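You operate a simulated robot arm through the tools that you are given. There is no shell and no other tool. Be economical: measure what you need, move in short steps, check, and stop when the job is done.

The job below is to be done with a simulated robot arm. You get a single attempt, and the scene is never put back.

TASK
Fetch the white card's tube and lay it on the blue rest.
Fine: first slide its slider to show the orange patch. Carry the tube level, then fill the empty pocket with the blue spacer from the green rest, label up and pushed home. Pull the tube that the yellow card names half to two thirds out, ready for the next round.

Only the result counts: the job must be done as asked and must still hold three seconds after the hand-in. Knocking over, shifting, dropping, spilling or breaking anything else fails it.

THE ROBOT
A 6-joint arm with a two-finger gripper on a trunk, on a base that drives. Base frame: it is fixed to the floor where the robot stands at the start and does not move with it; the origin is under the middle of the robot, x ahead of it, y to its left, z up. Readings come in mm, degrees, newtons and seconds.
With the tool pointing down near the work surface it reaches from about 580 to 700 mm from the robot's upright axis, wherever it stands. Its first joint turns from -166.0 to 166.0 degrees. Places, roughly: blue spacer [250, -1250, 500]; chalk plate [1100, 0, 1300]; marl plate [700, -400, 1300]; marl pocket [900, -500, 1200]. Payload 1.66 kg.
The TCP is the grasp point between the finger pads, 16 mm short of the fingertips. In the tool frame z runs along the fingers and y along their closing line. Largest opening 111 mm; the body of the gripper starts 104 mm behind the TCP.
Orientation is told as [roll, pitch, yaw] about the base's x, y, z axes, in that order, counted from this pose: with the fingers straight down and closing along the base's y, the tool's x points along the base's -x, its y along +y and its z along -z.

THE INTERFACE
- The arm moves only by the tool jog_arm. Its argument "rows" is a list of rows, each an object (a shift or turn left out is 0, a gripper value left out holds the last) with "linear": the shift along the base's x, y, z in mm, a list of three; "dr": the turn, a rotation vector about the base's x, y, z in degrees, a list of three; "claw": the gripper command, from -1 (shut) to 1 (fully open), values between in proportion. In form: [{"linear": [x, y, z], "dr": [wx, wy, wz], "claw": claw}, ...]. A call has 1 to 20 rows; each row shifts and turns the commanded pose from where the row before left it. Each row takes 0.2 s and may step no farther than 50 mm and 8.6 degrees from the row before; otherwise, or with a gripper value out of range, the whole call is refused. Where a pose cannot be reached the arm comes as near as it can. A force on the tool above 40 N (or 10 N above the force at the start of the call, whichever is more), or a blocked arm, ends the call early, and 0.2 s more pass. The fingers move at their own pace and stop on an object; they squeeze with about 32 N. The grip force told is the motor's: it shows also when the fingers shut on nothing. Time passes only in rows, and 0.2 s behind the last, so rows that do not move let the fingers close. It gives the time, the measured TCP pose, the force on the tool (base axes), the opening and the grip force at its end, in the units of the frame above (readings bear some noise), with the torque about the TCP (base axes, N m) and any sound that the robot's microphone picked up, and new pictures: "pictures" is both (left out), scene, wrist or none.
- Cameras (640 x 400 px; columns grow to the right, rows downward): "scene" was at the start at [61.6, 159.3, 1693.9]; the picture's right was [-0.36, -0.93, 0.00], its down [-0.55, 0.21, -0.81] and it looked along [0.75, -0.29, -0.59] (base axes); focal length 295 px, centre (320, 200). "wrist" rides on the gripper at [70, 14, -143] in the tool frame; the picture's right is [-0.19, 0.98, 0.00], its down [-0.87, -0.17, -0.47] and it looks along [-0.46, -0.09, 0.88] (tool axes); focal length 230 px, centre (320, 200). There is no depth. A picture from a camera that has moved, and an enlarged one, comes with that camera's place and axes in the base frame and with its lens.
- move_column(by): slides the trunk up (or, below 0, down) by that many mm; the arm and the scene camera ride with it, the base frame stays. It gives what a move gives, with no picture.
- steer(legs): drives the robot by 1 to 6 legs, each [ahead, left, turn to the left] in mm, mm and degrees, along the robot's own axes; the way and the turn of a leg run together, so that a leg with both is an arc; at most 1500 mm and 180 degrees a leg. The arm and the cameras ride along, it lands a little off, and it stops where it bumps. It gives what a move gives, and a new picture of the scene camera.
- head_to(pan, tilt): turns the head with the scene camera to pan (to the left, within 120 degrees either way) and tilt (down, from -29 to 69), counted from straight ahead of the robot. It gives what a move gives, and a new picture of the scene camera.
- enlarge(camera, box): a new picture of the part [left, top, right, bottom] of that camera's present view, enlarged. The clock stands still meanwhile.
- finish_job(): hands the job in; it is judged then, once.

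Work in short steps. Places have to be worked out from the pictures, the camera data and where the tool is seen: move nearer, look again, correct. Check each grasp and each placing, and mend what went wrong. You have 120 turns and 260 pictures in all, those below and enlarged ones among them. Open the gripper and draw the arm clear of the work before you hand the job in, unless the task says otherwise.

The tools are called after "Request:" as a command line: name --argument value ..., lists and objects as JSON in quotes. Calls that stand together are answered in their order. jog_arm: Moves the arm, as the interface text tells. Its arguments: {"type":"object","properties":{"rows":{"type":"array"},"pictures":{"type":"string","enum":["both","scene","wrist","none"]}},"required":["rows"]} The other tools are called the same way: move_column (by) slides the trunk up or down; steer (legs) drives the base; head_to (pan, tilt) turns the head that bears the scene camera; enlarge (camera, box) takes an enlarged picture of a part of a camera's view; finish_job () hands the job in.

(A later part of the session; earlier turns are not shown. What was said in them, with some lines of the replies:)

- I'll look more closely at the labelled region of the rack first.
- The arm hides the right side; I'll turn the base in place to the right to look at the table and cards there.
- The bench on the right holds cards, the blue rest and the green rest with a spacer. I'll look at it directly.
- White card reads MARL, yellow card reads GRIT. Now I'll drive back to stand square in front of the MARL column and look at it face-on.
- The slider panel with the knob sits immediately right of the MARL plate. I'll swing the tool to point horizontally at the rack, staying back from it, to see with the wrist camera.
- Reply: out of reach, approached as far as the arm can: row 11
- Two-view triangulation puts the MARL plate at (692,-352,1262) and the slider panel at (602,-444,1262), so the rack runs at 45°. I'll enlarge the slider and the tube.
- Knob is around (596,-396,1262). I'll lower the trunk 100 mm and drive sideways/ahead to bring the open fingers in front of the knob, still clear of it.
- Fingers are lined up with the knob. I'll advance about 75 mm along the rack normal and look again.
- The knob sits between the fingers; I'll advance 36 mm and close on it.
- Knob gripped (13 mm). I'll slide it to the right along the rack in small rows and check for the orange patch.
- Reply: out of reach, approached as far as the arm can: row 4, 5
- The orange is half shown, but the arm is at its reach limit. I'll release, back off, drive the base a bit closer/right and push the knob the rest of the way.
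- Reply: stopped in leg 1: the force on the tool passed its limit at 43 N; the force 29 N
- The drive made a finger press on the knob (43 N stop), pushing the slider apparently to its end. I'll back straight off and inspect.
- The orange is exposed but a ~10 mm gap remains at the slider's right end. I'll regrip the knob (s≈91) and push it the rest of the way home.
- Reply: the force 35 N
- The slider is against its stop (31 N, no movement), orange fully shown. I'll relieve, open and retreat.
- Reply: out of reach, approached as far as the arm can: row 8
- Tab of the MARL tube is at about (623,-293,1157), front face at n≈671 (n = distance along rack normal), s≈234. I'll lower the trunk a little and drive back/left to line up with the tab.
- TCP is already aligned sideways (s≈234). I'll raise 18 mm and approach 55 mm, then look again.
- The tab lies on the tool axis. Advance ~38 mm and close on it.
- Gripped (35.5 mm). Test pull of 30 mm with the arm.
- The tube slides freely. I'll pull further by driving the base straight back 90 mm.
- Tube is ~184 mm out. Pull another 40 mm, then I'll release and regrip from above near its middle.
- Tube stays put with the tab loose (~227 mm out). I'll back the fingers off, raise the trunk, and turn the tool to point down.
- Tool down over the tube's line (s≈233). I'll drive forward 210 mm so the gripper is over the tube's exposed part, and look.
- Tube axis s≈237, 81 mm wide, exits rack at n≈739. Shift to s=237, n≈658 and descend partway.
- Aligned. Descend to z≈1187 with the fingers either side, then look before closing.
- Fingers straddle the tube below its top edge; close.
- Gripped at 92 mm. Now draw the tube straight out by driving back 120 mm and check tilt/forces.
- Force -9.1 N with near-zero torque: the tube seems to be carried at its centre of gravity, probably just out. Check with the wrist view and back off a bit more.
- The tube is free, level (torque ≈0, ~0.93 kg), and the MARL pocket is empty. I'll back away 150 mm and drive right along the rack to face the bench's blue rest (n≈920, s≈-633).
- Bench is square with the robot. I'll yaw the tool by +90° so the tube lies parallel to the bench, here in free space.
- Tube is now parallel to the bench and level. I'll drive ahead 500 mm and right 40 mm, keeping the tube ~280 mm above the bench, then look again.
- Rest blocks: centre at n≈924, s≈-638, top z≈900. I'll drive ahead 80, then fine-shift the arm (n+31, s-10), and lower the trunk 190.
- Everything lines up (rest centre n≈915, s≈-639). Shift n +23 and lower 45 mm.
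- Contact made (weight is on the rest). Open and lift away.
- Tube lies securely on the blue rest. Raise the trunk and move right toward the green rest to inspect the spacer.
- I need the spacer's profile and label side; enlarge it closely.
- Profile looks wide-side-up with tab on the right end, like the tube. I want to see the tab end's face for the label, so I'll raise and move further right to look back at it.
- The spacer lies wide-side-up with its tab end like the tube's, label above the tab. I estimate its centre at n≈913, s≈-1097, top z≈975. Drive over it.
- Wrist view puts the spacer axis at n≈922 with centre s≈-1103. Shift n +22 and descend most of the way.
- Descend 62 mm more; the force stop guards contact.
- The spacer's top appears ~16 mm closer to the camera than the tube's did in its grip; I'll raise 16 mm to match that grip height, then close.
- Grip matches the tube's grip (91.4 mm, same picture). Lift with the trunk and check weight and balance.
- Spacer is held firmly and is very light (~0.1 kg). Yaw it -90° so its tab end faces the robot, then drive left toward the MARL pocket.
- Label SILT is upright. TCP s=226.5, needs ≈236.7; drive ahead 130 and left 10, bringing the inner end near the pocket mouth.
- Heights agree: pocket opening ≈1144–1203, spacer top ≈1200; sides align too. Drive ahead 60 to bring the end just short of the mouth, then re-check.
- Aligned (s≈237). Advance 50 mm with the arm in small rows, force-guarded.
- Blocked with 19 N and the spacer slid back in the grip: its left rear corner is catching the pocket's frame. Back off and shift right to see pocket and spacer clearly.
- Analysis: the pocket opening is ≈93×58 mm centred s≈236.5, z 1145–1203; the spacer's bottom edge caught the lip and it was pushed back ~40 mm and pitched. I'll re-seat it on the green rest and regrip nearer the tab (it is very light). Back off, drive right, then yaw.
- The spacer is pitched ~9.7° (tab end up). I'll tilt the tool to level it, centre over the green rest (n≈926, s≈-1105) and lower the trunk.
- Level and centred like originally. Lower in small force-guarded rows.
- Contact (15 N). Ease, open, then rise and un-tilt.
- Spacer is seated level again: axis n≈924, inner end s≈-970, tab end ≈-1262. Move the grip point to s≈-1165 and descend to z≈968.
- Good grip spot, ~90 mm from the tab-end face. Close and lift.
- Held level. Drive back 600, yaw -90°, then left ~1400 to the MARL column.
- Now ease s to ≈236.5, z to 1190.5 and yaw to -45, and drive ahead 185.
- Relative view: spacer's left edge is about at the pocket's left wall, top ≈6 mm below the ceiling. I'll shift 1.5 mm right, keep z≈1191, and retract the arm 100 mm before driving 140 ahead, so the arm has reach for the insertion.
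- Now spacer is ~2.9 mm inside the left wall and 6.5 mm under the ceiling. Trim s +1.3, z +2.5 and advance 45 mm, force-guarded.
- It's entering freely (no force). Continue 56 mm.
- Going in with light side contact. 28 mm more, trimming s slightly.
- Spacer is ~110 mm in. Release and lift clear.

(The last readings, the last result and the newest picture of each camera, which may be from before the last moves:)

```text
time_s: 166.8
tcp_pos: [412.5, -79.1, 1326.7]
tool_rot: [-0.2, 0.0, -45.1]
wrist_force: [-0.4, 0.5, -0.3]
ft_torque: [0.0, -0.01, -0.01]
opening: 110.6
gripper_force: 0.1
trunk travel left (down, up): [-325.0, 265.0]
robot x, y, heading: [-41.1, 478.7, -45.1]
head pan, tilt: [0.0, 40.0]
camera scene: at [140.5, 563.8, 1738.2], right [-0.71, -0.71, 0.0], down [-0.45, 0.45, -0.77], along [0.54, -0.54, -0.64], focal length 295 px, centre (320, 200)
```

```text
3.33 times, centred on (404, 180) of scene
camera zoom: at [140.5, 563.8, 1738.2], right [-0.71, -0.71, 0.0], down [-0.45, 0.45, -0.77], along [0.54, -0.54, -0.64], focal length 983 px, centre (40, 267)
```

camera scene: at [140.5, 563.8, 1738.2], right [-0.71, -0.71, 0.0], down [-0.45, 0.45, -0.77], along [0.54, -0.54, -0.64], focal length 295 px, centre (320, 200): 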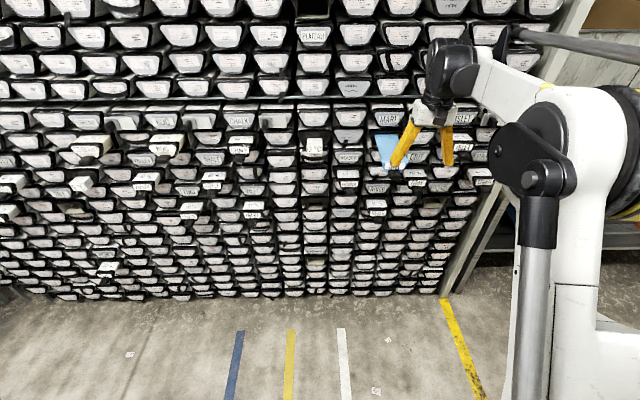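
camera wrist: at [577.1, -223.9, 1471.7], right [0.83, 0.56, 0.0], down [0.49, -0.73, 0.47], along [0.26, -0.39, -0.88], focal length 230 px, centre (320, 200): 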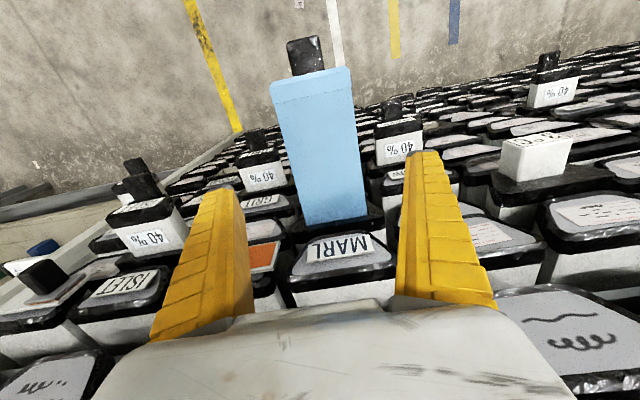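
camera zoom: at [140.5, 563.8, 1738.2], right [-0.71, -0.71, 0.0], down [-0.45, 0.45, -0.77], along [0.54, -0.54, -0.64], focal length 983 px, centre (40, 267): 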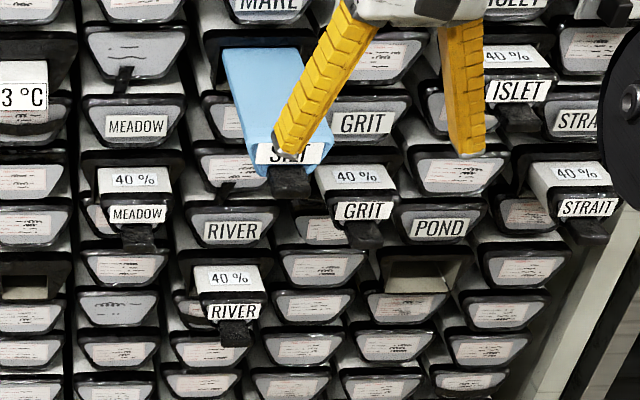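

Spacer stays in place. Turn the tool horizontal here (raising a bit), then lower the trunk.

Request:
jog_arm --rows '[{"linear": [0, 0, 5], "dr": [-5.8, -5.8, 0], "claw": 0.3}, {"linear": [0, 0, 5], "dr": [-5.8, -5.8, 0]}, {"linear": [0, 0, 5], "dr": [-5.8, -5.8, 0]}, {"linear": [0, 0, 5], "dr": [-5.8, -5.8, 0]}, {"linear": [0, 0, 5], "dr": [-5.8, -5.8, 0]}, {"linear": [0, 0, 5], "dr": [-5.8, -5.8, 0]}, {"linear": [0, 0, 5], "dr": [-5.8, -5.8, 0]}, {"linear": [0, 0, 5], "dr": [-5.8, -5.8, 0]}, {"linear": [0, 0, 5], "dr": [-5.8, -5.8, 0]}, {"linear": [0, 0, 5], "dr": [-5.8, -5.8, 0]}, {"linear": [0, 0, 0], "dr": [-5, -5, 0]}]' --pictures "none"

Request:
move_column --by -220

Request:
jog_arm --rows '[{"linear": [0, 0, 0]}]'

```text
time_s: 169.2
tcp_pos: [412.9, -80.4, 1374.6]
tool_rot: [6.2, -89.1, -51.3]
wrist_force: [0.0, -0.4, 0.5]
ft_torque: [0.01, -0.02, 0.0]
opening: 73.7
gripper_force: 1.2
trunk travel left (down, up): [-325.0, 265.0]
robot x, y, heading: [-38.9, 470.9, -44.9]
head pan, tilt: [0.0, 40.0]
```

```text
time_s: 171.6
tcp_pos: [412.9, -79.5, 1156.2]
tool_rot: [7.4, -89.2, -52.5]
wrist_force: [-0.7, -0.3, 0.5]
ft_torque: [0.02, 0.03, -0.02]
opening: 73.7
gripper_force: 1.3
trunk travel left (down, up): [-105.0, 485.0]
robot x, y, heading: [-37.5, 472.5, -44.9]
head pan, tilt: [0.0, 40.0]
```

```text
time_s: 172.0
tcp_pos: [412.8, -80.5, 1156.4]
tool_rot: [7.3, -89.1, -52.4]
wrist_force: [-0.9, -0.3, 0.0]
ft_torque: [0.01, 0.0, 0.01]
opening: 73.9
gripper_force: 1.0
trunk travel left (down, up): [-105.0, 485.0]
robot x, y, heading: [-38.0, 475.8, -45.2]
head pan, tilt: [0.0, 40.0]
camera scene: at [141.4, 562.9, 1518.1], right [-0.71, -0.71, 0.0], down [-0.45, 0.46, -0.77], along [0.54, -0.54, -0.64], focal length 295 px, centre (320, 200)
camera wrist: at [320.6, 32.2, 1090.5], right [0.7, 0.69, 0.19], down [-0.44, 0.21, 0.87], along [0.56, -0.69, 0.45], focal length 230 px, centre (320, 200)
```

scene: 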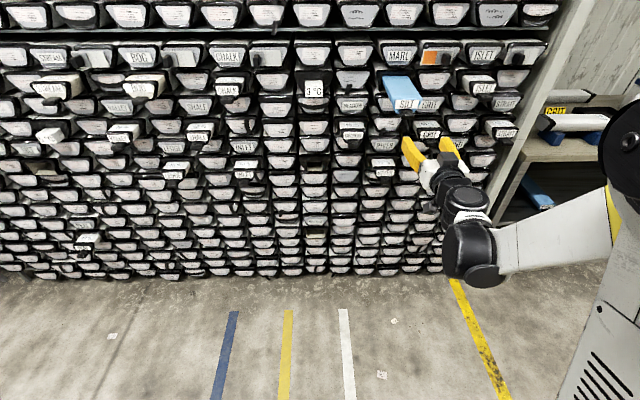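
wrist: 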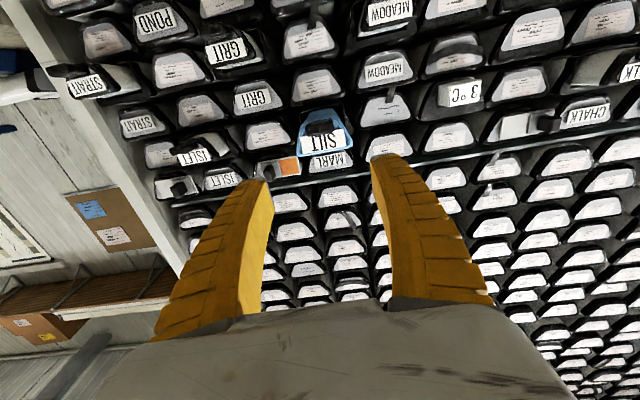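

Aligned (s≈235). Drive ahead 130 and look at the tab.

Request:
steer --legs '[[130, 0, 0.2]]'

Request:
enlarge --camera "wrist" --box '[240, 80, 400, 200]'

```text
time_s: 173.3
tcp_pos: [507.3, -169.9, 1155.2]
tool_rot: [7.1, -89.1, -52.1]
wrist_force: [-0.2, -0.6, 0.4]
ft_torque: [-0.02, -0.02, 0.0]
opening: 73.5
gripper_force: 1.0
trunk travel left (down, up): [-105.0, 485.0]
robot x, y, heading: [49.5, 380.6, -44.8]
head pan, tilt: [0.0, 40.0]
camera scene: at [233.0, 471.9, 1518.0], right [-0.7, -0.71, 0.0], down [-0.46, 0.45, -0.77], along [0.54, -0.54, -0.64], focal length 295 px, centre (320, 200)
```

scene: 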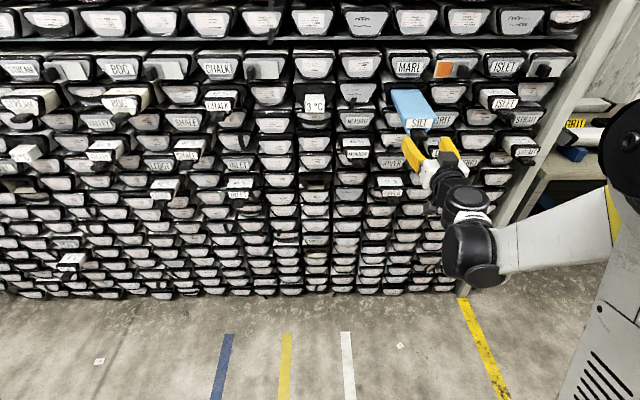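

```text
3.33 times, centred on (320, 140) of wrist
camera zoom: at [414.4, -57.9, 1090.2], right [0.69, 0.69, 0.19], down [-0.44, 0.2, 0.87], along [0.57, -0.69, 0.45], focal length 767 px, centre (320, 400)
```

zoom: 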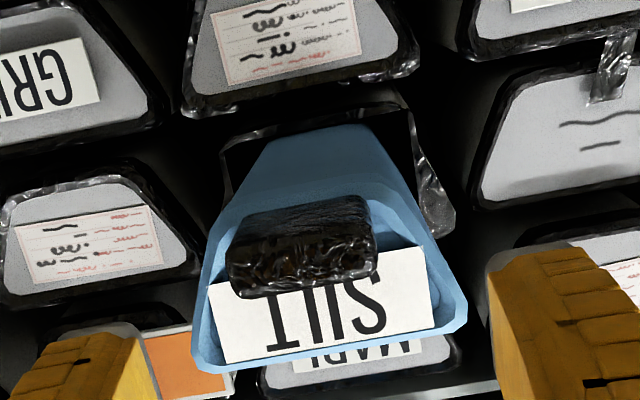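

Tab is on the tool axis (s≈235, z≈1154). Advance 62 mm and grip it.

Request:
jog_arm --rows '[{"linear": [10, -12, 0]}, {"linear": [11, -11, 0]}, {"linear": [11, -11, 0]}, {"linear": [11, -11, 0]}, {"claw": -1}, {"linear": [0, 0, 0]}]'

```text
time_s: 174.7
tcp_pos: [550.8, -214.1, 1157.1]
tool_rot: [7.5, -89.1, -52.4]
wrist_force: [1.1, -0.3, 0.2]
ft_torque: [0.06, 0.07, 0.0]
opening: 33.7
gripper_force: 32.3
trunk travel left (down, up): [-105.0, 485.0]
robot x, y, heading: [50.3, 381.8, -44.8]
head pan, tilt: [0.0, 40.0]
camera scene: at [232.5, 472.4, 1518.1], right [-0.7, -0.71, 0.0], down [-0.46, 0.45, -0.77], along [0.54, -0.54, -0.64], focal length 295 px, centre (320, 200)
camera wrist: at [457.2, -102.3, 1090.9], right [0.69, 0.69, 0.19], down [-0.44, 0.2, 0.87], along [0.57, -0.69, 0.45], focal length 230 px, centre (320, 200)
```

scene: 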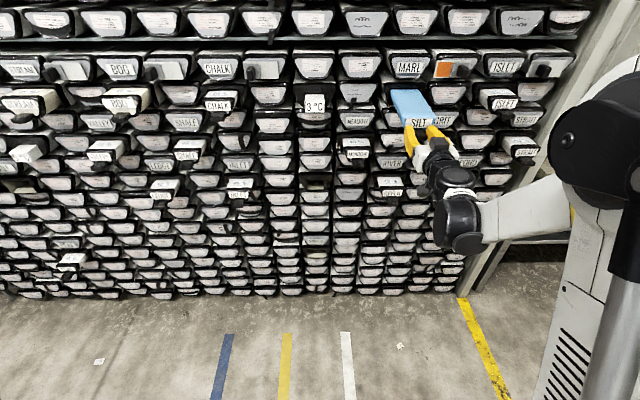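
wrist: 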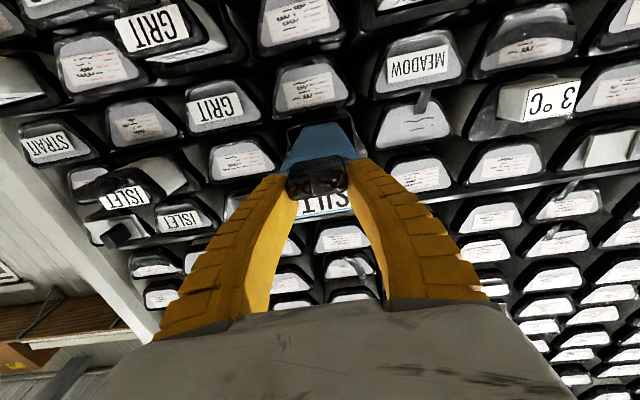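

Tab gripped. Push in with the base 85 mm (force-limited), then finish with the arm.

Request:
steer --legs '[[85, 0, 0]]'

Request:
enlarge --camera "scene" --box '[370, 60, 498, 160]'

```text
time_s: 175.7
tcp_pos: [610.8, -273.7, 1156.8]
tool_rot: [7.9, -89.1, -53.0]
wrist_force: [8.4, -8.2, 19.6]
ft_torque: [-0.26, -0.31, 0.04]
opening: 33.8
gripper_force: 31.5
trunk travel left (down, up): [-105.0, 485.0]
robot x, y, heading: [113.4, 320.8, -45.0]
head pan, tilt: [0.0, 40.0]
camera scene: at [292.6, 412.9, 1518.2], right [-0.7, -0.71, 0.0], down [-0.46, 0.45, -0.77], along [0.54, -0.54, -0.64], focal length 295 px, centre (320, 200)
```

scene: 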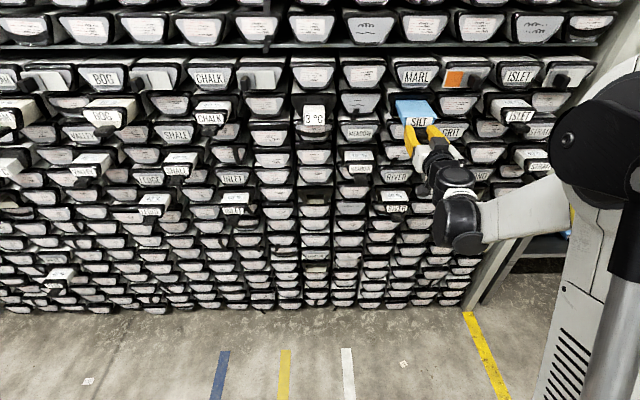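

```text
4.00 times, centred on (434, 110) of scene
camera zoom: at [292.6, 412.9, 1518.2], right [-0.7, -0.71, 0.0], down [-0.46, 0.45, -0.77], along [0.54, -0.54, -0.64], focal length 1180 px, centre (-136, 560)
```

zoom: 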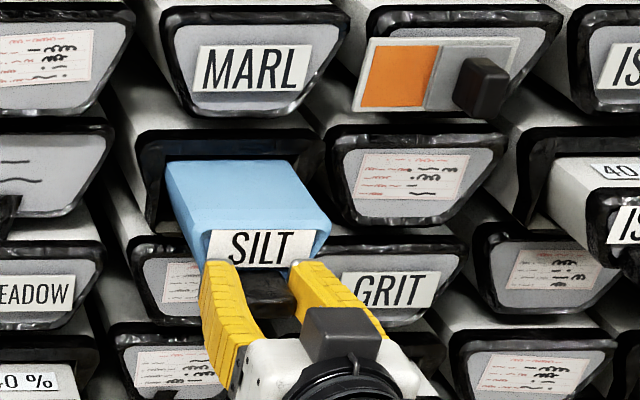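

Almost home (about 19 mm left); upward force suggests the tab wants to sit ~2 mm higher. Raise 2 mm and push on in small rows.

Request:
jog_arm --rows '[{"linear": [0, 0, 2]}, {"linear": [4, -4, 0]}, {"linear": [4, -4, 0]}, {"linear": [4, -4, 0]}, {"linear": [4, -4, 0]}]' --pictures "none"

Request:
enlarge --camera "scene" --box '[370, 60, 498, 160]'

```text
time_s: 176.9
tcp_pos: [626.6, -289.5, 1158.1]
tool_rot: [7.7, -89.2, -52.6]
wrist_force: [-0.7, 0.4, -1.3]
ft_torque: [0.07, 0.09, 0.07]
opening: 34.0
gripper_force: 31.9
trunk travel left (down, up): [-105.0, 485.0]
robot x, y, heading: [116.2, 326.0, -45.0]
head pan, tilt: [0.0, 40.0]
```

```text
4.00 times, centred on (434, 110) of scene
camera zoom: at [292.9, 412.4, 1518.1], right [-0.7, -0.71, 0.0], down [-0.46, 0.45, -0.77], along [0.54, -0.54, -0.64], focal length 1180 px, centre (-136, 560)
```

zoom: 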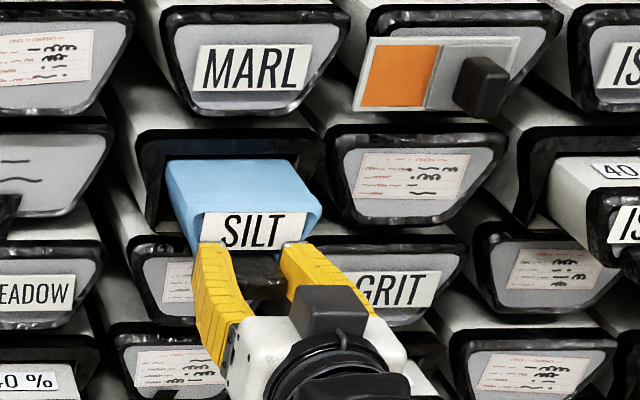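

No resistance yet; keep pushing until it stops.

Request:
jog_arm --rows '[{"linear": [4, -4, 0]}, {"linear": [4, -4, 0]}, {"linear": [4, -4, 0]}, {"linear": [4, -4, 0]}]' --pictures "none"

```text
time_s: 177.9
tcp_pos: [639.4, -304.4, 1161.9]
tool_rot: [11.0, -89.4, -56.0]
wrist_force: [-22.1, 18.3, -2.6]
ft_torque: [0.23, 0.27, 0.05]
opening: 53.8
gripper_force: 32.0
trunk travel left (down, up): [-105.0, 485.0]
robot x, y, heading: [114.3, 323.9, -44.8]
head pan, tilt: [0.0, 40.0]
```

Now it stopped (28 N) and the fingers slid/spread. Look at the state.

Request:
jog_arm --rows '[{"linear": [-4, 4, 0], "claw": 0.3}, {"linear": [-10, 10, 0]}, {"linear": [-14, 14, 0]}, {"linear": [-14, 14, 0]}]'

Request:
enlarge --camera "scene" --box '[370, 60, 498, 160]'

Request:
enlarge --camera "wrist" --box '[240, 80, 400, 200]'

```text
time_s: 178.9
tcp_pos: [600.5, -264.0, 1158.1]
tool_rot: [9.0, -89.0, -53.8]
wrist_force: [0.4, 0.4, 0.1]
ft_torque: [0.03, 0.03, -0.02]
opening: 73.7
gripper_force: 1.1
trunk travel left (down, up): [-105.0, 485.0]
robot x, y, heading: [109.6, 321.8, -44.5]
head pan, tilt: [0.0, 40.0]
camera scene: at [292.6, 412.8, 1518.1], right [-0.7, -0.71, 0.0], down [-0.46, 0.45, -0.77], along [0.54, -0.54, -0.64], focal length 295 px, centre (320, 200)
camera wrist: at [507.3, -152.8, 1093.2], right [0.7, 0.69, 0.19], down [-0.44, 0.2, 0.87], along [0.57, -0.69, 0.45], focal length 230 px, centre (320, 200)
```

scene: 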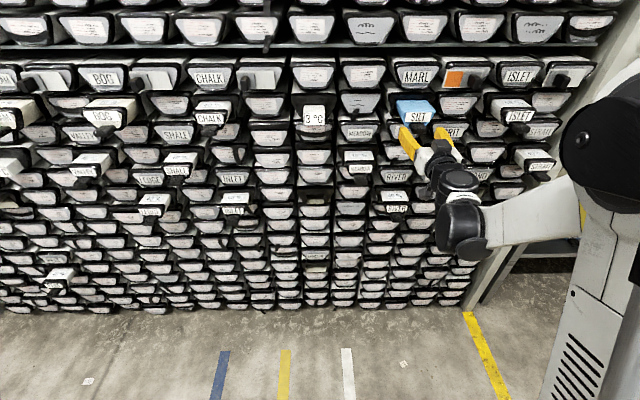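
wrist: 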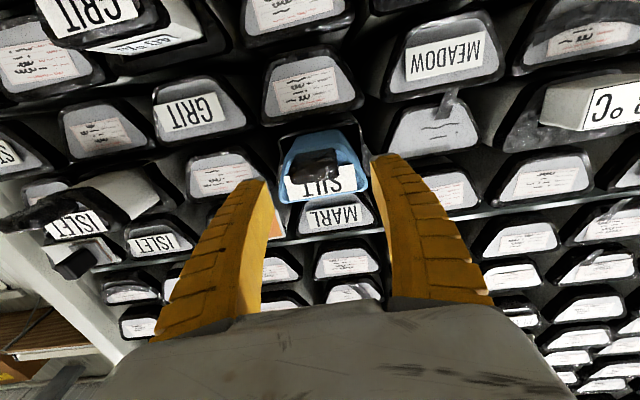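

```text
4.00 times, centred on (434, 110) of scene
camera zoom: at [292.6, 412.8, 1518.1], right [-0.7, -0.71, 0.0], down [-0.46, 0.45, -0.77], along [0.54, -0.54, -0.64], focal length 1180 px, centre (-136, 560)
```

zoom: 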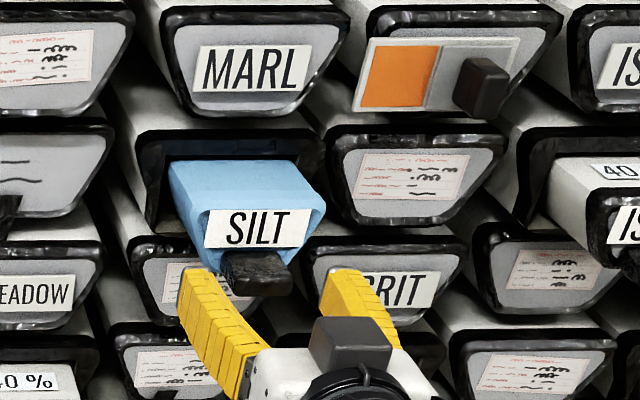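

```text
3.33 times, centred on (320, 140) of wrist
camera zoom: at [507.3, -152.8, 1093.2], right [0.7, 0.69, 0.19], down [-0.44, 0.2, 0.87], along [0.57, -0.69, 0.45], focal length 767 px, centre (320, 400)
```

zoom: 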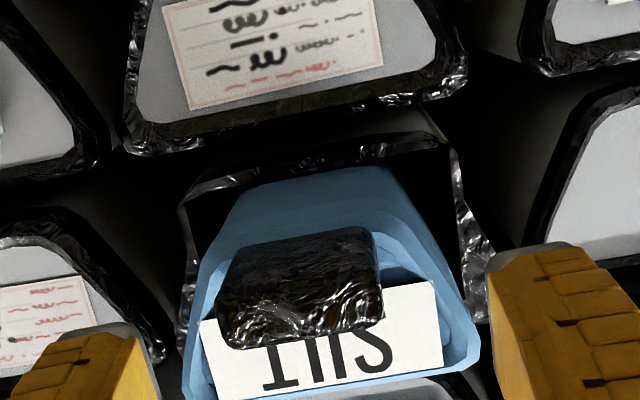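

The spacer label sits ~8 mm further out than the ISLET tube's, so it may not be fully home. I'll close the fingers and push squarely on the tab's tip.

Request:
jog_arm --rows '[{"linear": [-16, 16, 0]}, {"linear": [-18, 15, -2], "claw": -1}, {"linear": [0, 0, 0]}, {"linear": [0, 0, 0]}, {"linear": [12, -12, 0]}, {"linear": [8, -8, 0]}, {"linear": [5, -5, 0]}, {"linear": [4, -4, 0]}, {"linear": [4, -4, 0]}, {"linear": [4, -4, 0]}, {"linear": [4, -4, 0]}]' --pictures "none"

Request:
enlarge --camera "scene" --box '[370, 60, 498, 160]'

```text
time_s: 181.3
tcp_pos: [607.6, -272.8, 1158.1]
tool_rot: [8.4, -89.1, -53.4]
wrist_force: [-2.3, 3.4, -0.6]
ft_torque: [0.09, -0.01, 0.02]
opening: 6.0
gripper_force: 28.5
trunk travel left (down, up): [-105.0, 485.0]
robot x, y, heading: [110.8, 324.6, -44.5]
head pan, tilt: [0.0, 40.0]
```

```text
4.00 times, centred on (434, 110) of scene
camera zoom: at [292.3, 413.0, 1518.1], right [-0.7, -0.71, 0.0], down [-0.46, 0.45, -0.77], along [0.54, -0.54, -0.64], focal length 1180 px, centre (-136, 560)
```

zoom: 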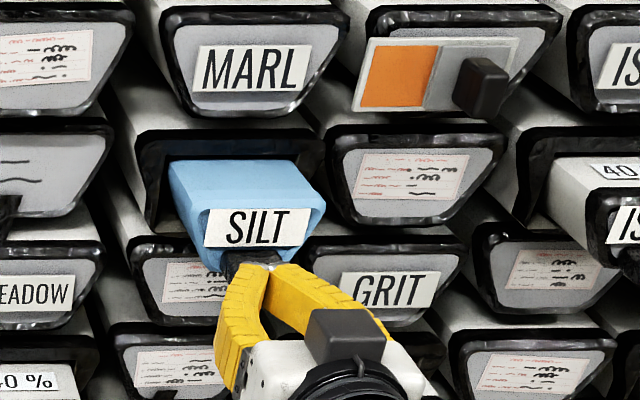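

Contact is just starting (4 N). Continue pushing.

Request:
jog_arm --rows '[{"linear": [3, -3, 0]}, {"linear": [3, -3, 0]}, {"linear": [3, -3, 0]}, {"linear": [3, -3, 0]}, {"linear": [3, -3, 0]}]' --pictures "none"

Request:
enlarge --camera "scene" --box '[370, 60, 498, 160]'

```text
time_s: 182.3
tcp_pos: [613.6, -280.0, 1158.4]
tool_rot: [10.2, -89.4, -55.1]
wrist_force: [-23.0, 24.0, -3.9]
ft_torque: [0.13, 0.1, 0.03]
opening: 5.9
gripper_force: 27.6
trunk travel left (down, up): [-105.0, 485.0]
robot x, y, heading: [112.4, 324.5, -45.0]
head pan, tilt: [0.0, 40.0]
stopped in row 4: the force on the tool passed its limit at 41 N (the readings are from after the stop); the commanded pose is now the measured one
```

```text
4.00 times, centred on (434, 110) of scene
camera zoom: at [288.9, 416.6, 1518.3], right [-0.71, -0.71, 0.0], down [-0.45, 0.45, -0.77], along [0.54, -0.54, -0.64], focal length 1180 px, centre (-136, 560)
```

zoom: 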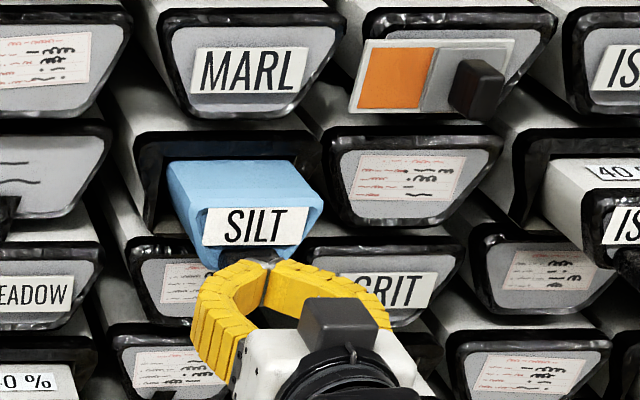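

It is hard against its stop (41 N, no motion): the spacer is home. Retreat, and prepare for the GRIT tube, one column right and ~165 mm lower, using a tool tilted ~40° down.

Request:
jog_arm --rows '[{"linear": [-14, 14, 0]}, {"linear": [-25, 25, 0]}, {"linear": [-30, 30, 0]}, {"linear": [0, 0, 10], "dr": [5.7, 5.7, 0], "claw": 0.3}, {"linear": [0, 0, 0], "dr": [5.7, 5.7, 0]}, {"linear": [0, 0, 0], "dr": [5.7, 5.7, 0]}, {"linear": [0, 0, 0], "dr": [5.7, 5.7, 0]}, {"linear": [0, 0, 0], "dr": [5.7, 5.7, 0]}]' --pictures "none"

Request:
steer --legs '[[-30, -130, 0]]'

Request:
move_column --by -100

Request:
jog_arm --rows '[{"linear": [0, 0, 0]}]'

```text
time_s: 184.1
tcp_pos: [549.4, -215.0, 1165.5]
tool_rot: [0.1, -48.7, -45.1]
wrist_force: [-0.3, 0.5, 0.5]
ft_torque: [-0.01, 0.04, -0.02]
opening: 74.0
gripper_force: 1.5
trunk travel left (down, up): [-105.0, 485.0]
robot x, y, heading: [111.5, 320.7, -44.8]
head pan, tilt: [0.0, 40.0]
```

```text
time_s: 185.4
tcp_pos: [433.8, -286.2, 1166.2]
tool_rot: [0.2, -48.9, -45.3]
wrist_force: [0.0, -0.3, 0.4]
ft_torque: [0.06, -0.02, 0.01]
opening: 73.8
gripper_force: 1.2
trunk travel left (down, up): [-105.0, 485.0]
robot x, y, heading: [1.1, 256.7, -44.8]
head pan, tilt: [0.0, 40.0]
camera scene: at [179.5, 341.8, 1518.2], right [-0.71, -0.71, 0.0], down [-0.45, 0.45, -0.77], along [0.54, -0.54, -0.64], focal length 295 px, centre (320, 200)
```

scene: 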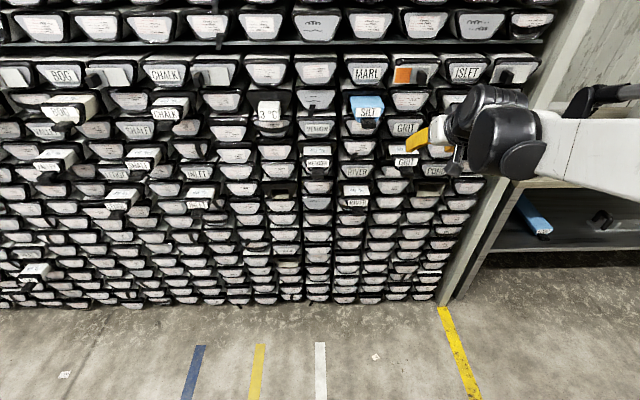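

```text
time_s: 186.8
tcp_pos: [435.5, -286.2, 1066.6]
tool_rot: [0.2, -48.8, -45.2]
wrist_force: [-0.9, 0.1, 0.4]
ft_torque: [0.0, 0.0, 0.0]
opening: 74.2
gripper_force: 1.3
trunk travel left (down, up): [-5.0, 585.0]
robot x, y, heading: [-2.0, 251.2, -44.7]
head pan, tilt: [0.0, 40.0]
```

```text
time_s: 187.2
tcp_pos: [435.3, -286.4, 1066.0]
tool_rot: [0.2, -48.9, -45.3]
wrist_force: [1.1, 0.7, -0.1]
ft_torque: [-0.01, -0.02, -0.02]
opening: 73.7
gripper_force: 1.4
trunk travel left (down, up): [-5.0, 585.0]
robot x, y, heading: [0.8, 251.7, -44.7]
head pan, tilt: [0.0, 40.0]
camera scene: at [180.1, 342.2, 1418.1], right [-0.71, -0.71, 0.0], down [-0.46, 0.45, -0.77], along [0.54, -0.54, -0.64], focal length 295 px, centre (320, 200)
camera wrist: at [335.7, -167.8, 1110.0], right [0.78, 0.6, 0.15], down [0.03, -0.27, 0.96], along [0.62, -0.75, -0.23], focal length 230 px, centre (320, 200)
```

scene: 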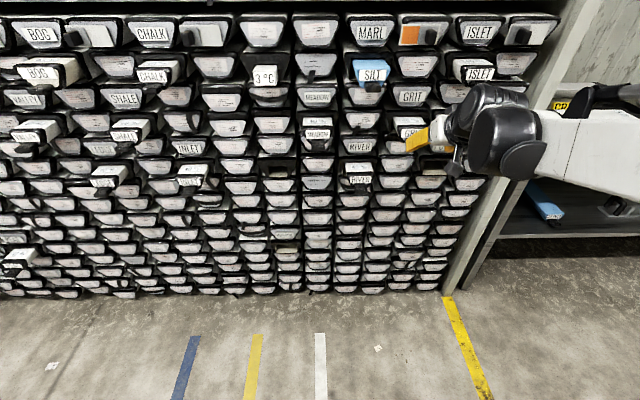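
wrist: 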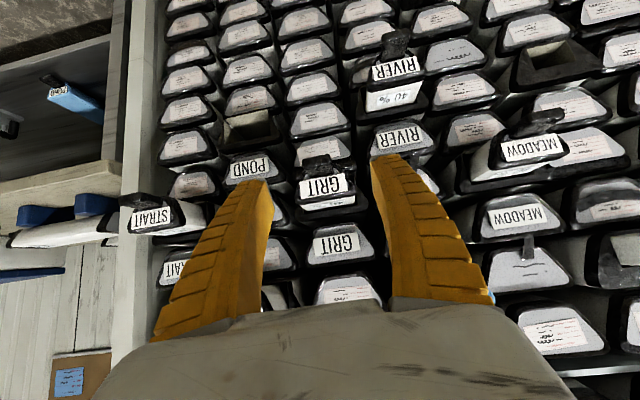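

Request:
enlarge --camera "wrist" --box '[260, 130, 388, 230]'

Request:
enlarge --camera "scene" --box '[350, 60, 478, 160]'

```text
4.00 times, centred on (324, 180) of wrist
camera zoom: at [335.7, -167.8, 1110.0], right [0.78, 0.6, 0.15], down [0.03, -0.27, 0.96], along [0.62, -0.75, -0.23], focal length 920 px, centre (304, 280)
```

zoom: 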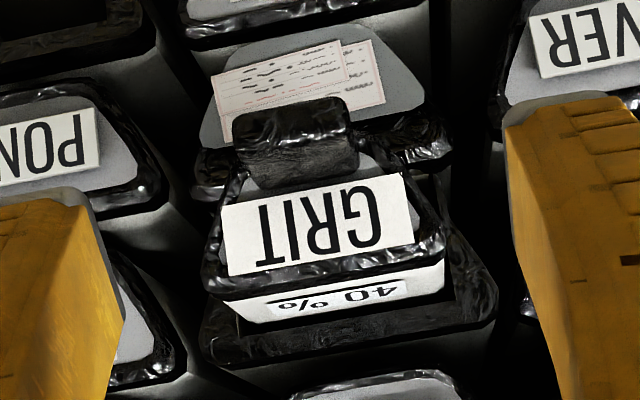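

```text
4.00 times, centred on (414, 110) of scene
camera zoom: at [180.1, 342.2, 1418.1], right [-0.71, -0.71, 0.0], down [-0.46, 0.45, -0.77], along [0.54, -0.54, -0.64], focal length 1180 px, centre (-56, 560)
```

zoom: 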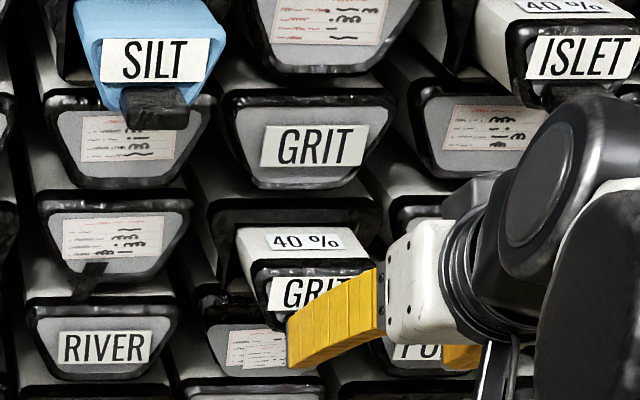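

GRIT tab centre ≈ n 650, s 96, z 992. First lower to z≈995 and shift s, staying clear (n≈510).

Request:
jog_arm --rows '[{"linear": [-3.5, -3.5, -25]}, {"linear": [-3, -3, -25]}, {"linear": [0, 0, -22]}]' --pictures "none"

Request:
steer --legs '[[90, 0, -0.2]]'

Request:
jog_arm --rows '[{"linear": [0, 0, 0]}]' --pictures "wrist"

```text
time_s: 187.9
tcp_pos: [429.0, -293.2, 994.8]
tool_rot: [0.1, -48.8, -45.4]
wrist_force: [0.8, 0.3, -0.5]
ft_torque: [0.0, 0.01, -0.03]
opening: 73.7
gripper_force: 1.4
trunk travel left (down, up): [-5.0, 585.0]
robot x, y, heading: [-1.9, 254.1, -44.8]
head pan, tilt: [0.0, 40.0]
```

```text
time_s: 189.1
tcp_pos: [490.9, -357.9, 995.7]
tool_rot: [0.2, -48.8, -45.6]
wrist_force: [0.3, -0.1, -0.3]
ft_torque: [-0.03, 0.03, 0.0]
opening: 74.0
gripper_force: 0.9
trunk travel left (down, up): [-5.0, 585.0]
robot x, y, heading: [60.6, 190.6, -45.1]
head pan, tilt: [0.0, 40.0]
camera scene: at [244.2, 277.6, 1418.1], right [-0.71, -0.71, 0.0], down [-0.45, 0.46, -0.77], along [0.54, -0.54, -0.64], focal length 295 px, centre (320, 200)
```

scene: 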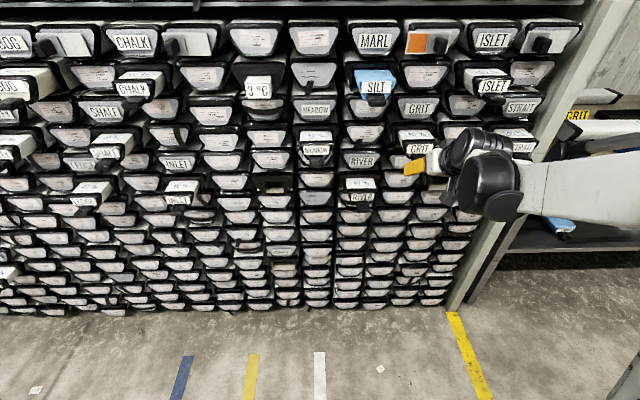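

```text
time_s: 189.5
tcp_pos: [489.9, -358.5, 994.3]
tool_rot: [0.1, -48.8, -45.4]
wrist_force: [0.1, -0.1, 0.0]
ft_torque: [-0.02, 0.02, -0.01]
opening: 73.7
gripper_force: 1.6
trunk travel left (down, up): [-5.0, 585.0]
robot x, y, heading: [61.7, 190.0, -45.1]
head pan, tilt: [0.0, 40.0]
camera wrist: at [391.6, -239.3, 1038.1], right [0.79, 0.6, 0.15], down [0.03, -0.27, 0.96], along [0.62, -0.75, -0.23], focal length 230 px, centre (320, 200)
```

wrist: 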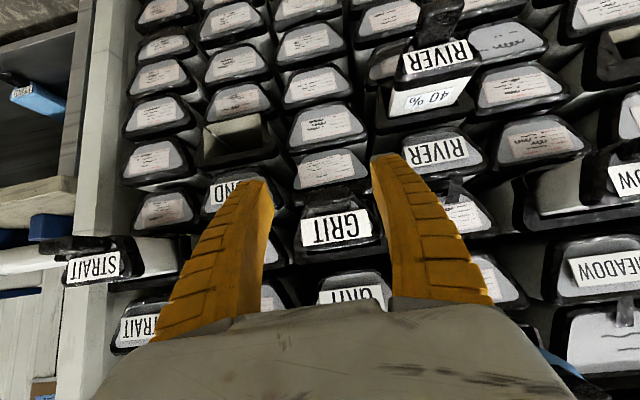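

Aligned within 4 mm (tab s≈97). Advance 48 mm and close.

Request:
jog_arm --rows '[{"linear": [13, -9, 0]}, {"linear": [12, -12, 0]}, {"linear": [12, -12, 0]}, {"claw": -1}, {"linear": [0, 0, 0]}]'

```text
time_s: 190.7
tcp_pos: [527.7, -390.7, 994.4]
tool_rot: [0.2, -48.8, -45.4]
wrist_force: [-1.7, 0.7, 2.3]
ft_torque: [-0.09, 0.18, 0.17]
opening: 35.4
gripper_force: 31.8
trunk travel left (down, up): [-5.0, 585.0]
robot x, y, heading: [63.5, 185.5, -45.2]
head pan, tilt: [0.0, 40.0]
camera scene: at [243.7, 278.1, 1418.2], right [-0.71, -0.71, 0.0], down [-0.45, 0.46, -0.77], along [0.54, -0.54, -0.64], focal length 295 px, centre (320, 200)
camera wrist: at [428.1, -272.4, 1037.6], right [0.79, 0.6, 0.15], down [0.03, -0.27, 0.96], along [0.62, -0.75, -0.23], focal length 230 px, centre (320, 200)
```

scene: 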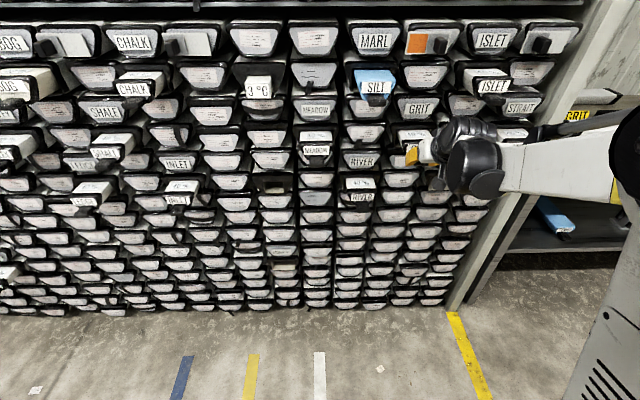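
wrist: 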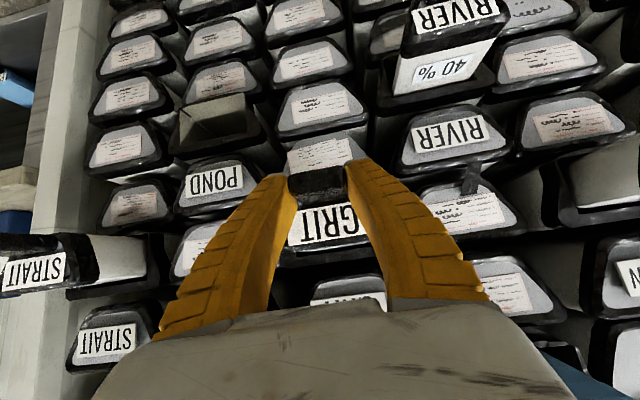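

GRIT tab gripped. Pull straight back: tube ~290 mm long and 68 mm already out, so ~114 mm of travel gives ~182 mm (≈63 %) out. Drive back 105 first.

Request:
steer --legs '[[-105, 0, 0]]'

Request:
enlarge --camera "scene" --box '[340, 60, 468, 180]'

```text
time_s: 191.8
tcp_pos: [452.6, -317.1, 994.0]
tool_rot: [0.2, -48.9, -45.4]
wrist_force: [-2.5, 2.6, -0.6]
ft_torque: [-0.25, -0.04, 0.1]
opening: 34.6
gripper_force: 31.8
trunk travel left (down, up): [-5.0, 585.0]
robot x, y, heading: [-11.8, 265.9, -45.4]
head pan, tilt: [0.0, 40.0]
camera scene: at [170.2, 352.2, 1418.1], right [-0.71, -0.7, 0.0], down [-0.45, 0.46, -0.77], along [0.54, -0.54, -0.64], focal length 295 px, centre (320, 200)
```

scene: 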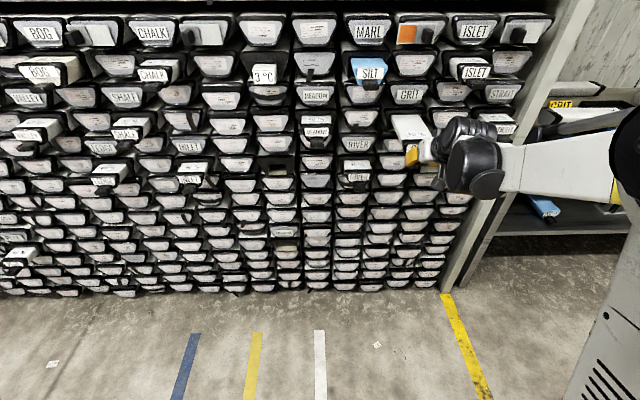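

```text
3.33 times, centred on (404, 120) of scene
camera zoom: at [170.2, 352.2, 1418.1], right [-0.71, -0.7, 0.0], down [-0.45, 0.46, -0.77], along [0.54, -0.54, -0.64], focal length 983 px, centre (40, 467)
```

zoom: 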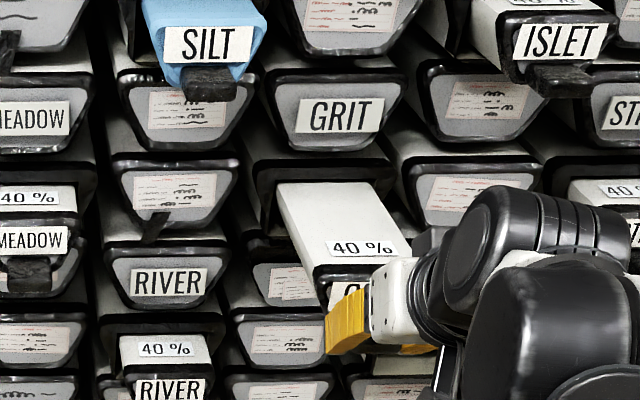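

Moved 105 mm as expected. Pull 8 mm more with the arm, then release and back away.

Request:
jog_arm --rows '[{"linear": [-5.7, 5.7, 0]}, {"linear": [0, 0, 0]}]' --pictures "none"

Request:
jog_arm --rows '[{"claw": 0.0}, {"linear": [0, 0, 0]}, {"linear": [-10, 10, 8]}, {"linear": [-20, 20, 15]}, {"linear": [-25, 25, 15]}]'

Request:
enlarge --camera "wrist" --box '[220, 60, 420, 230]'

```text
time_s: 192.4
tcp_pos: [447.3, -311.2, 993.4]
tool_rot: [0.3, -48.8, -45.5]
wrist_force: [0.0, 0.8, 1.4]
ft_torque: [-0.5, -0.33, 0.09]
opening: 34.3
gripper_force: 32.2
trunk travel left (down, up): [-5.0, 585.0]
robot x, y, heading: [-8.4, 263.2, -45.3]
head pan, tilt: [0.0, 40.0]
```

```text
time_s: 193.6
tcp_pos: [393.7, -255.1, 1032.5]
tool_rot: [0.1, -48.8, -45.5]
wrist_force: [-0.4, -0.5, 0.4]
ft_torque: [0.04, -0.02, -0.02]
opening: 57.6
gripper_force: 1.4
trunk travel left (down, up): [-5.0, 585.0]
robot x, y, heading: [-6.2, 260.4, -44.8]
head pan, tilt: [0.0, 40.0]
camera scene: at [170.2, 352.1, 1418.1], right [-0.71, -0.7, 0.0], down [-0.45, 0.46, -0.77], along [0.54, -0.54, -0.64], focal length 295 px, centre (320, 200)
camera wrist: at [294.1, -137.0, 1075.5], right [0.79, 0.6, 0.15], down [0.03, -0.27, 0.96], along [0.62, -0.75, -0.23], focal length 230 px, centre (320, 200)
```

scene: 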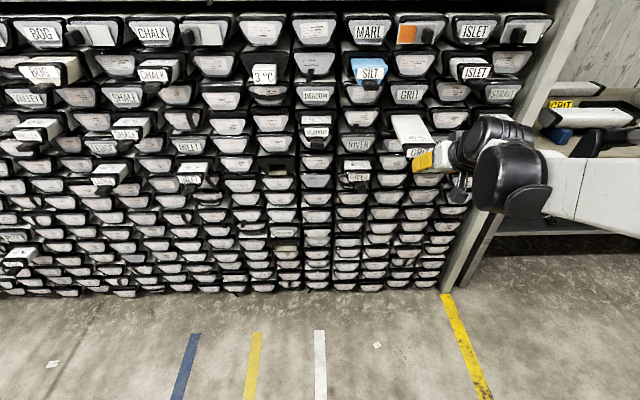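
wrist: 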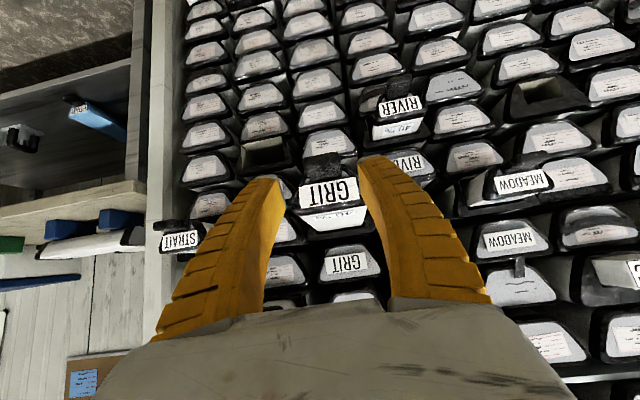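

```text
2.35 times, centred on (320, 145) of wrist
camera zoom: at [294.1, -137.0, 1075.5], right [0.79, 0.6, 0.15], down [0.03, -0.27, 0.96], along [0.62, -0.75, -0.23], focal length 541 px, centre (320, 329)
```

zoom: 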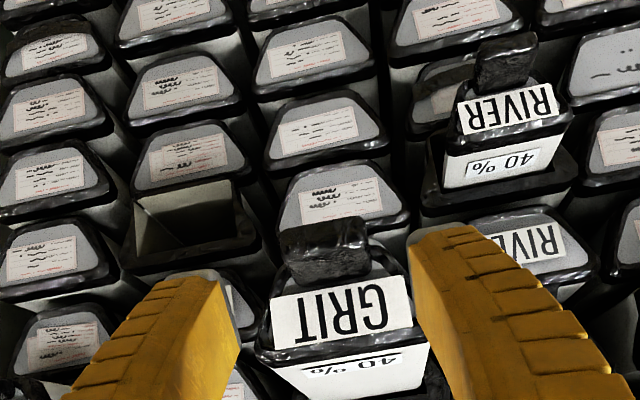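

GRIT is pulled and free of the fingers. Back away and check everything.

Request:
steer --legs '[[-200, 150, 0]]'

Request:
enlarge --camera "scene" --box '[340, 40, 500, 160]'

```text
time_s: 195.4
tcp_pos: [356.4, -8.2, 1031.6]
tool_rot: [0.2, -48.7, -45.6]
wrist_force: [-1.3, -0.7, 0.2]
ft_torque: [0.0, -0.03, 0.03]
opening: 57.5
gripper_force: 1.3
trunk travel left (down, up): [-5.0, 585.0]
robot x, y, heading: [-47.8, 509.4, -45.1]
head pan, tilt: [0.0, 40.0]
camera scene: at [134.9, 599.5, 1418.1], right [-0.71, -0.7, 0.0], down [-0.45, 0.46, -0.77], along [0.54, -0.54, -0.64], focal length 295 px, centre (320, 200)
```

scene: 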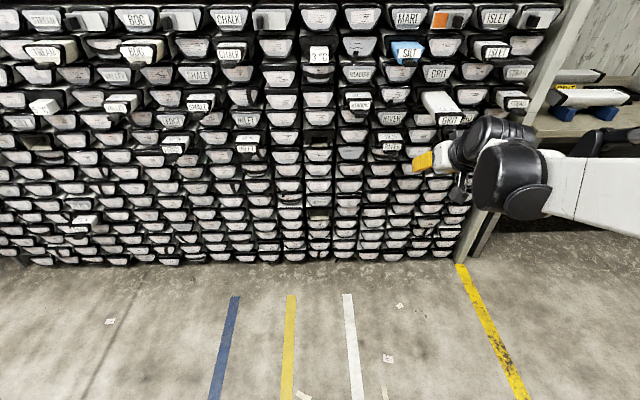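

```text
3.33 times, centred on (420, 100) of scene
camera zoom: at [134.9, 599.5, 1418.1], right [-0.71, -0.7, 0.0], down [-0.45, 0.46, -0.77], along [0.54, -0.54, -0.64], focal length 983 px, centre (-13, 533)
```

zoom: 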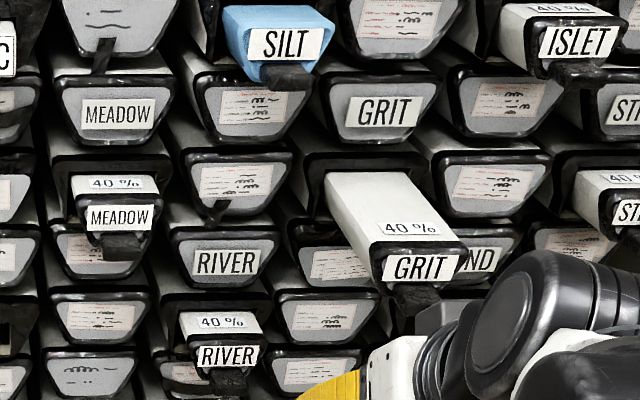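

Checks agree: SILT spacer sits at the same depth as the neighbouring seated tubes, the orange patch shows, the MARL tube lies on the blue rest, and GRIT is ~62% out. The gripper is open and clear, so I hand in.

Request:
finish_job

```text
The job is handed in.
```

The job is handed in, and every step you asked for is done:
- **Slider:** it is at its stop with the orange patch showing.
- **MARL tube:** it went over level and lies on the blue rest.
- **Blue spacer (SILT):** it is label up in the MARL pocket and pushed to its stop. The first try at the pocket caught, so I set the spacer back on the green rest and gripped it again.
- **GRIT tube:** I estimate it is about 62% out, counting how much of its length sticks out of the rack.
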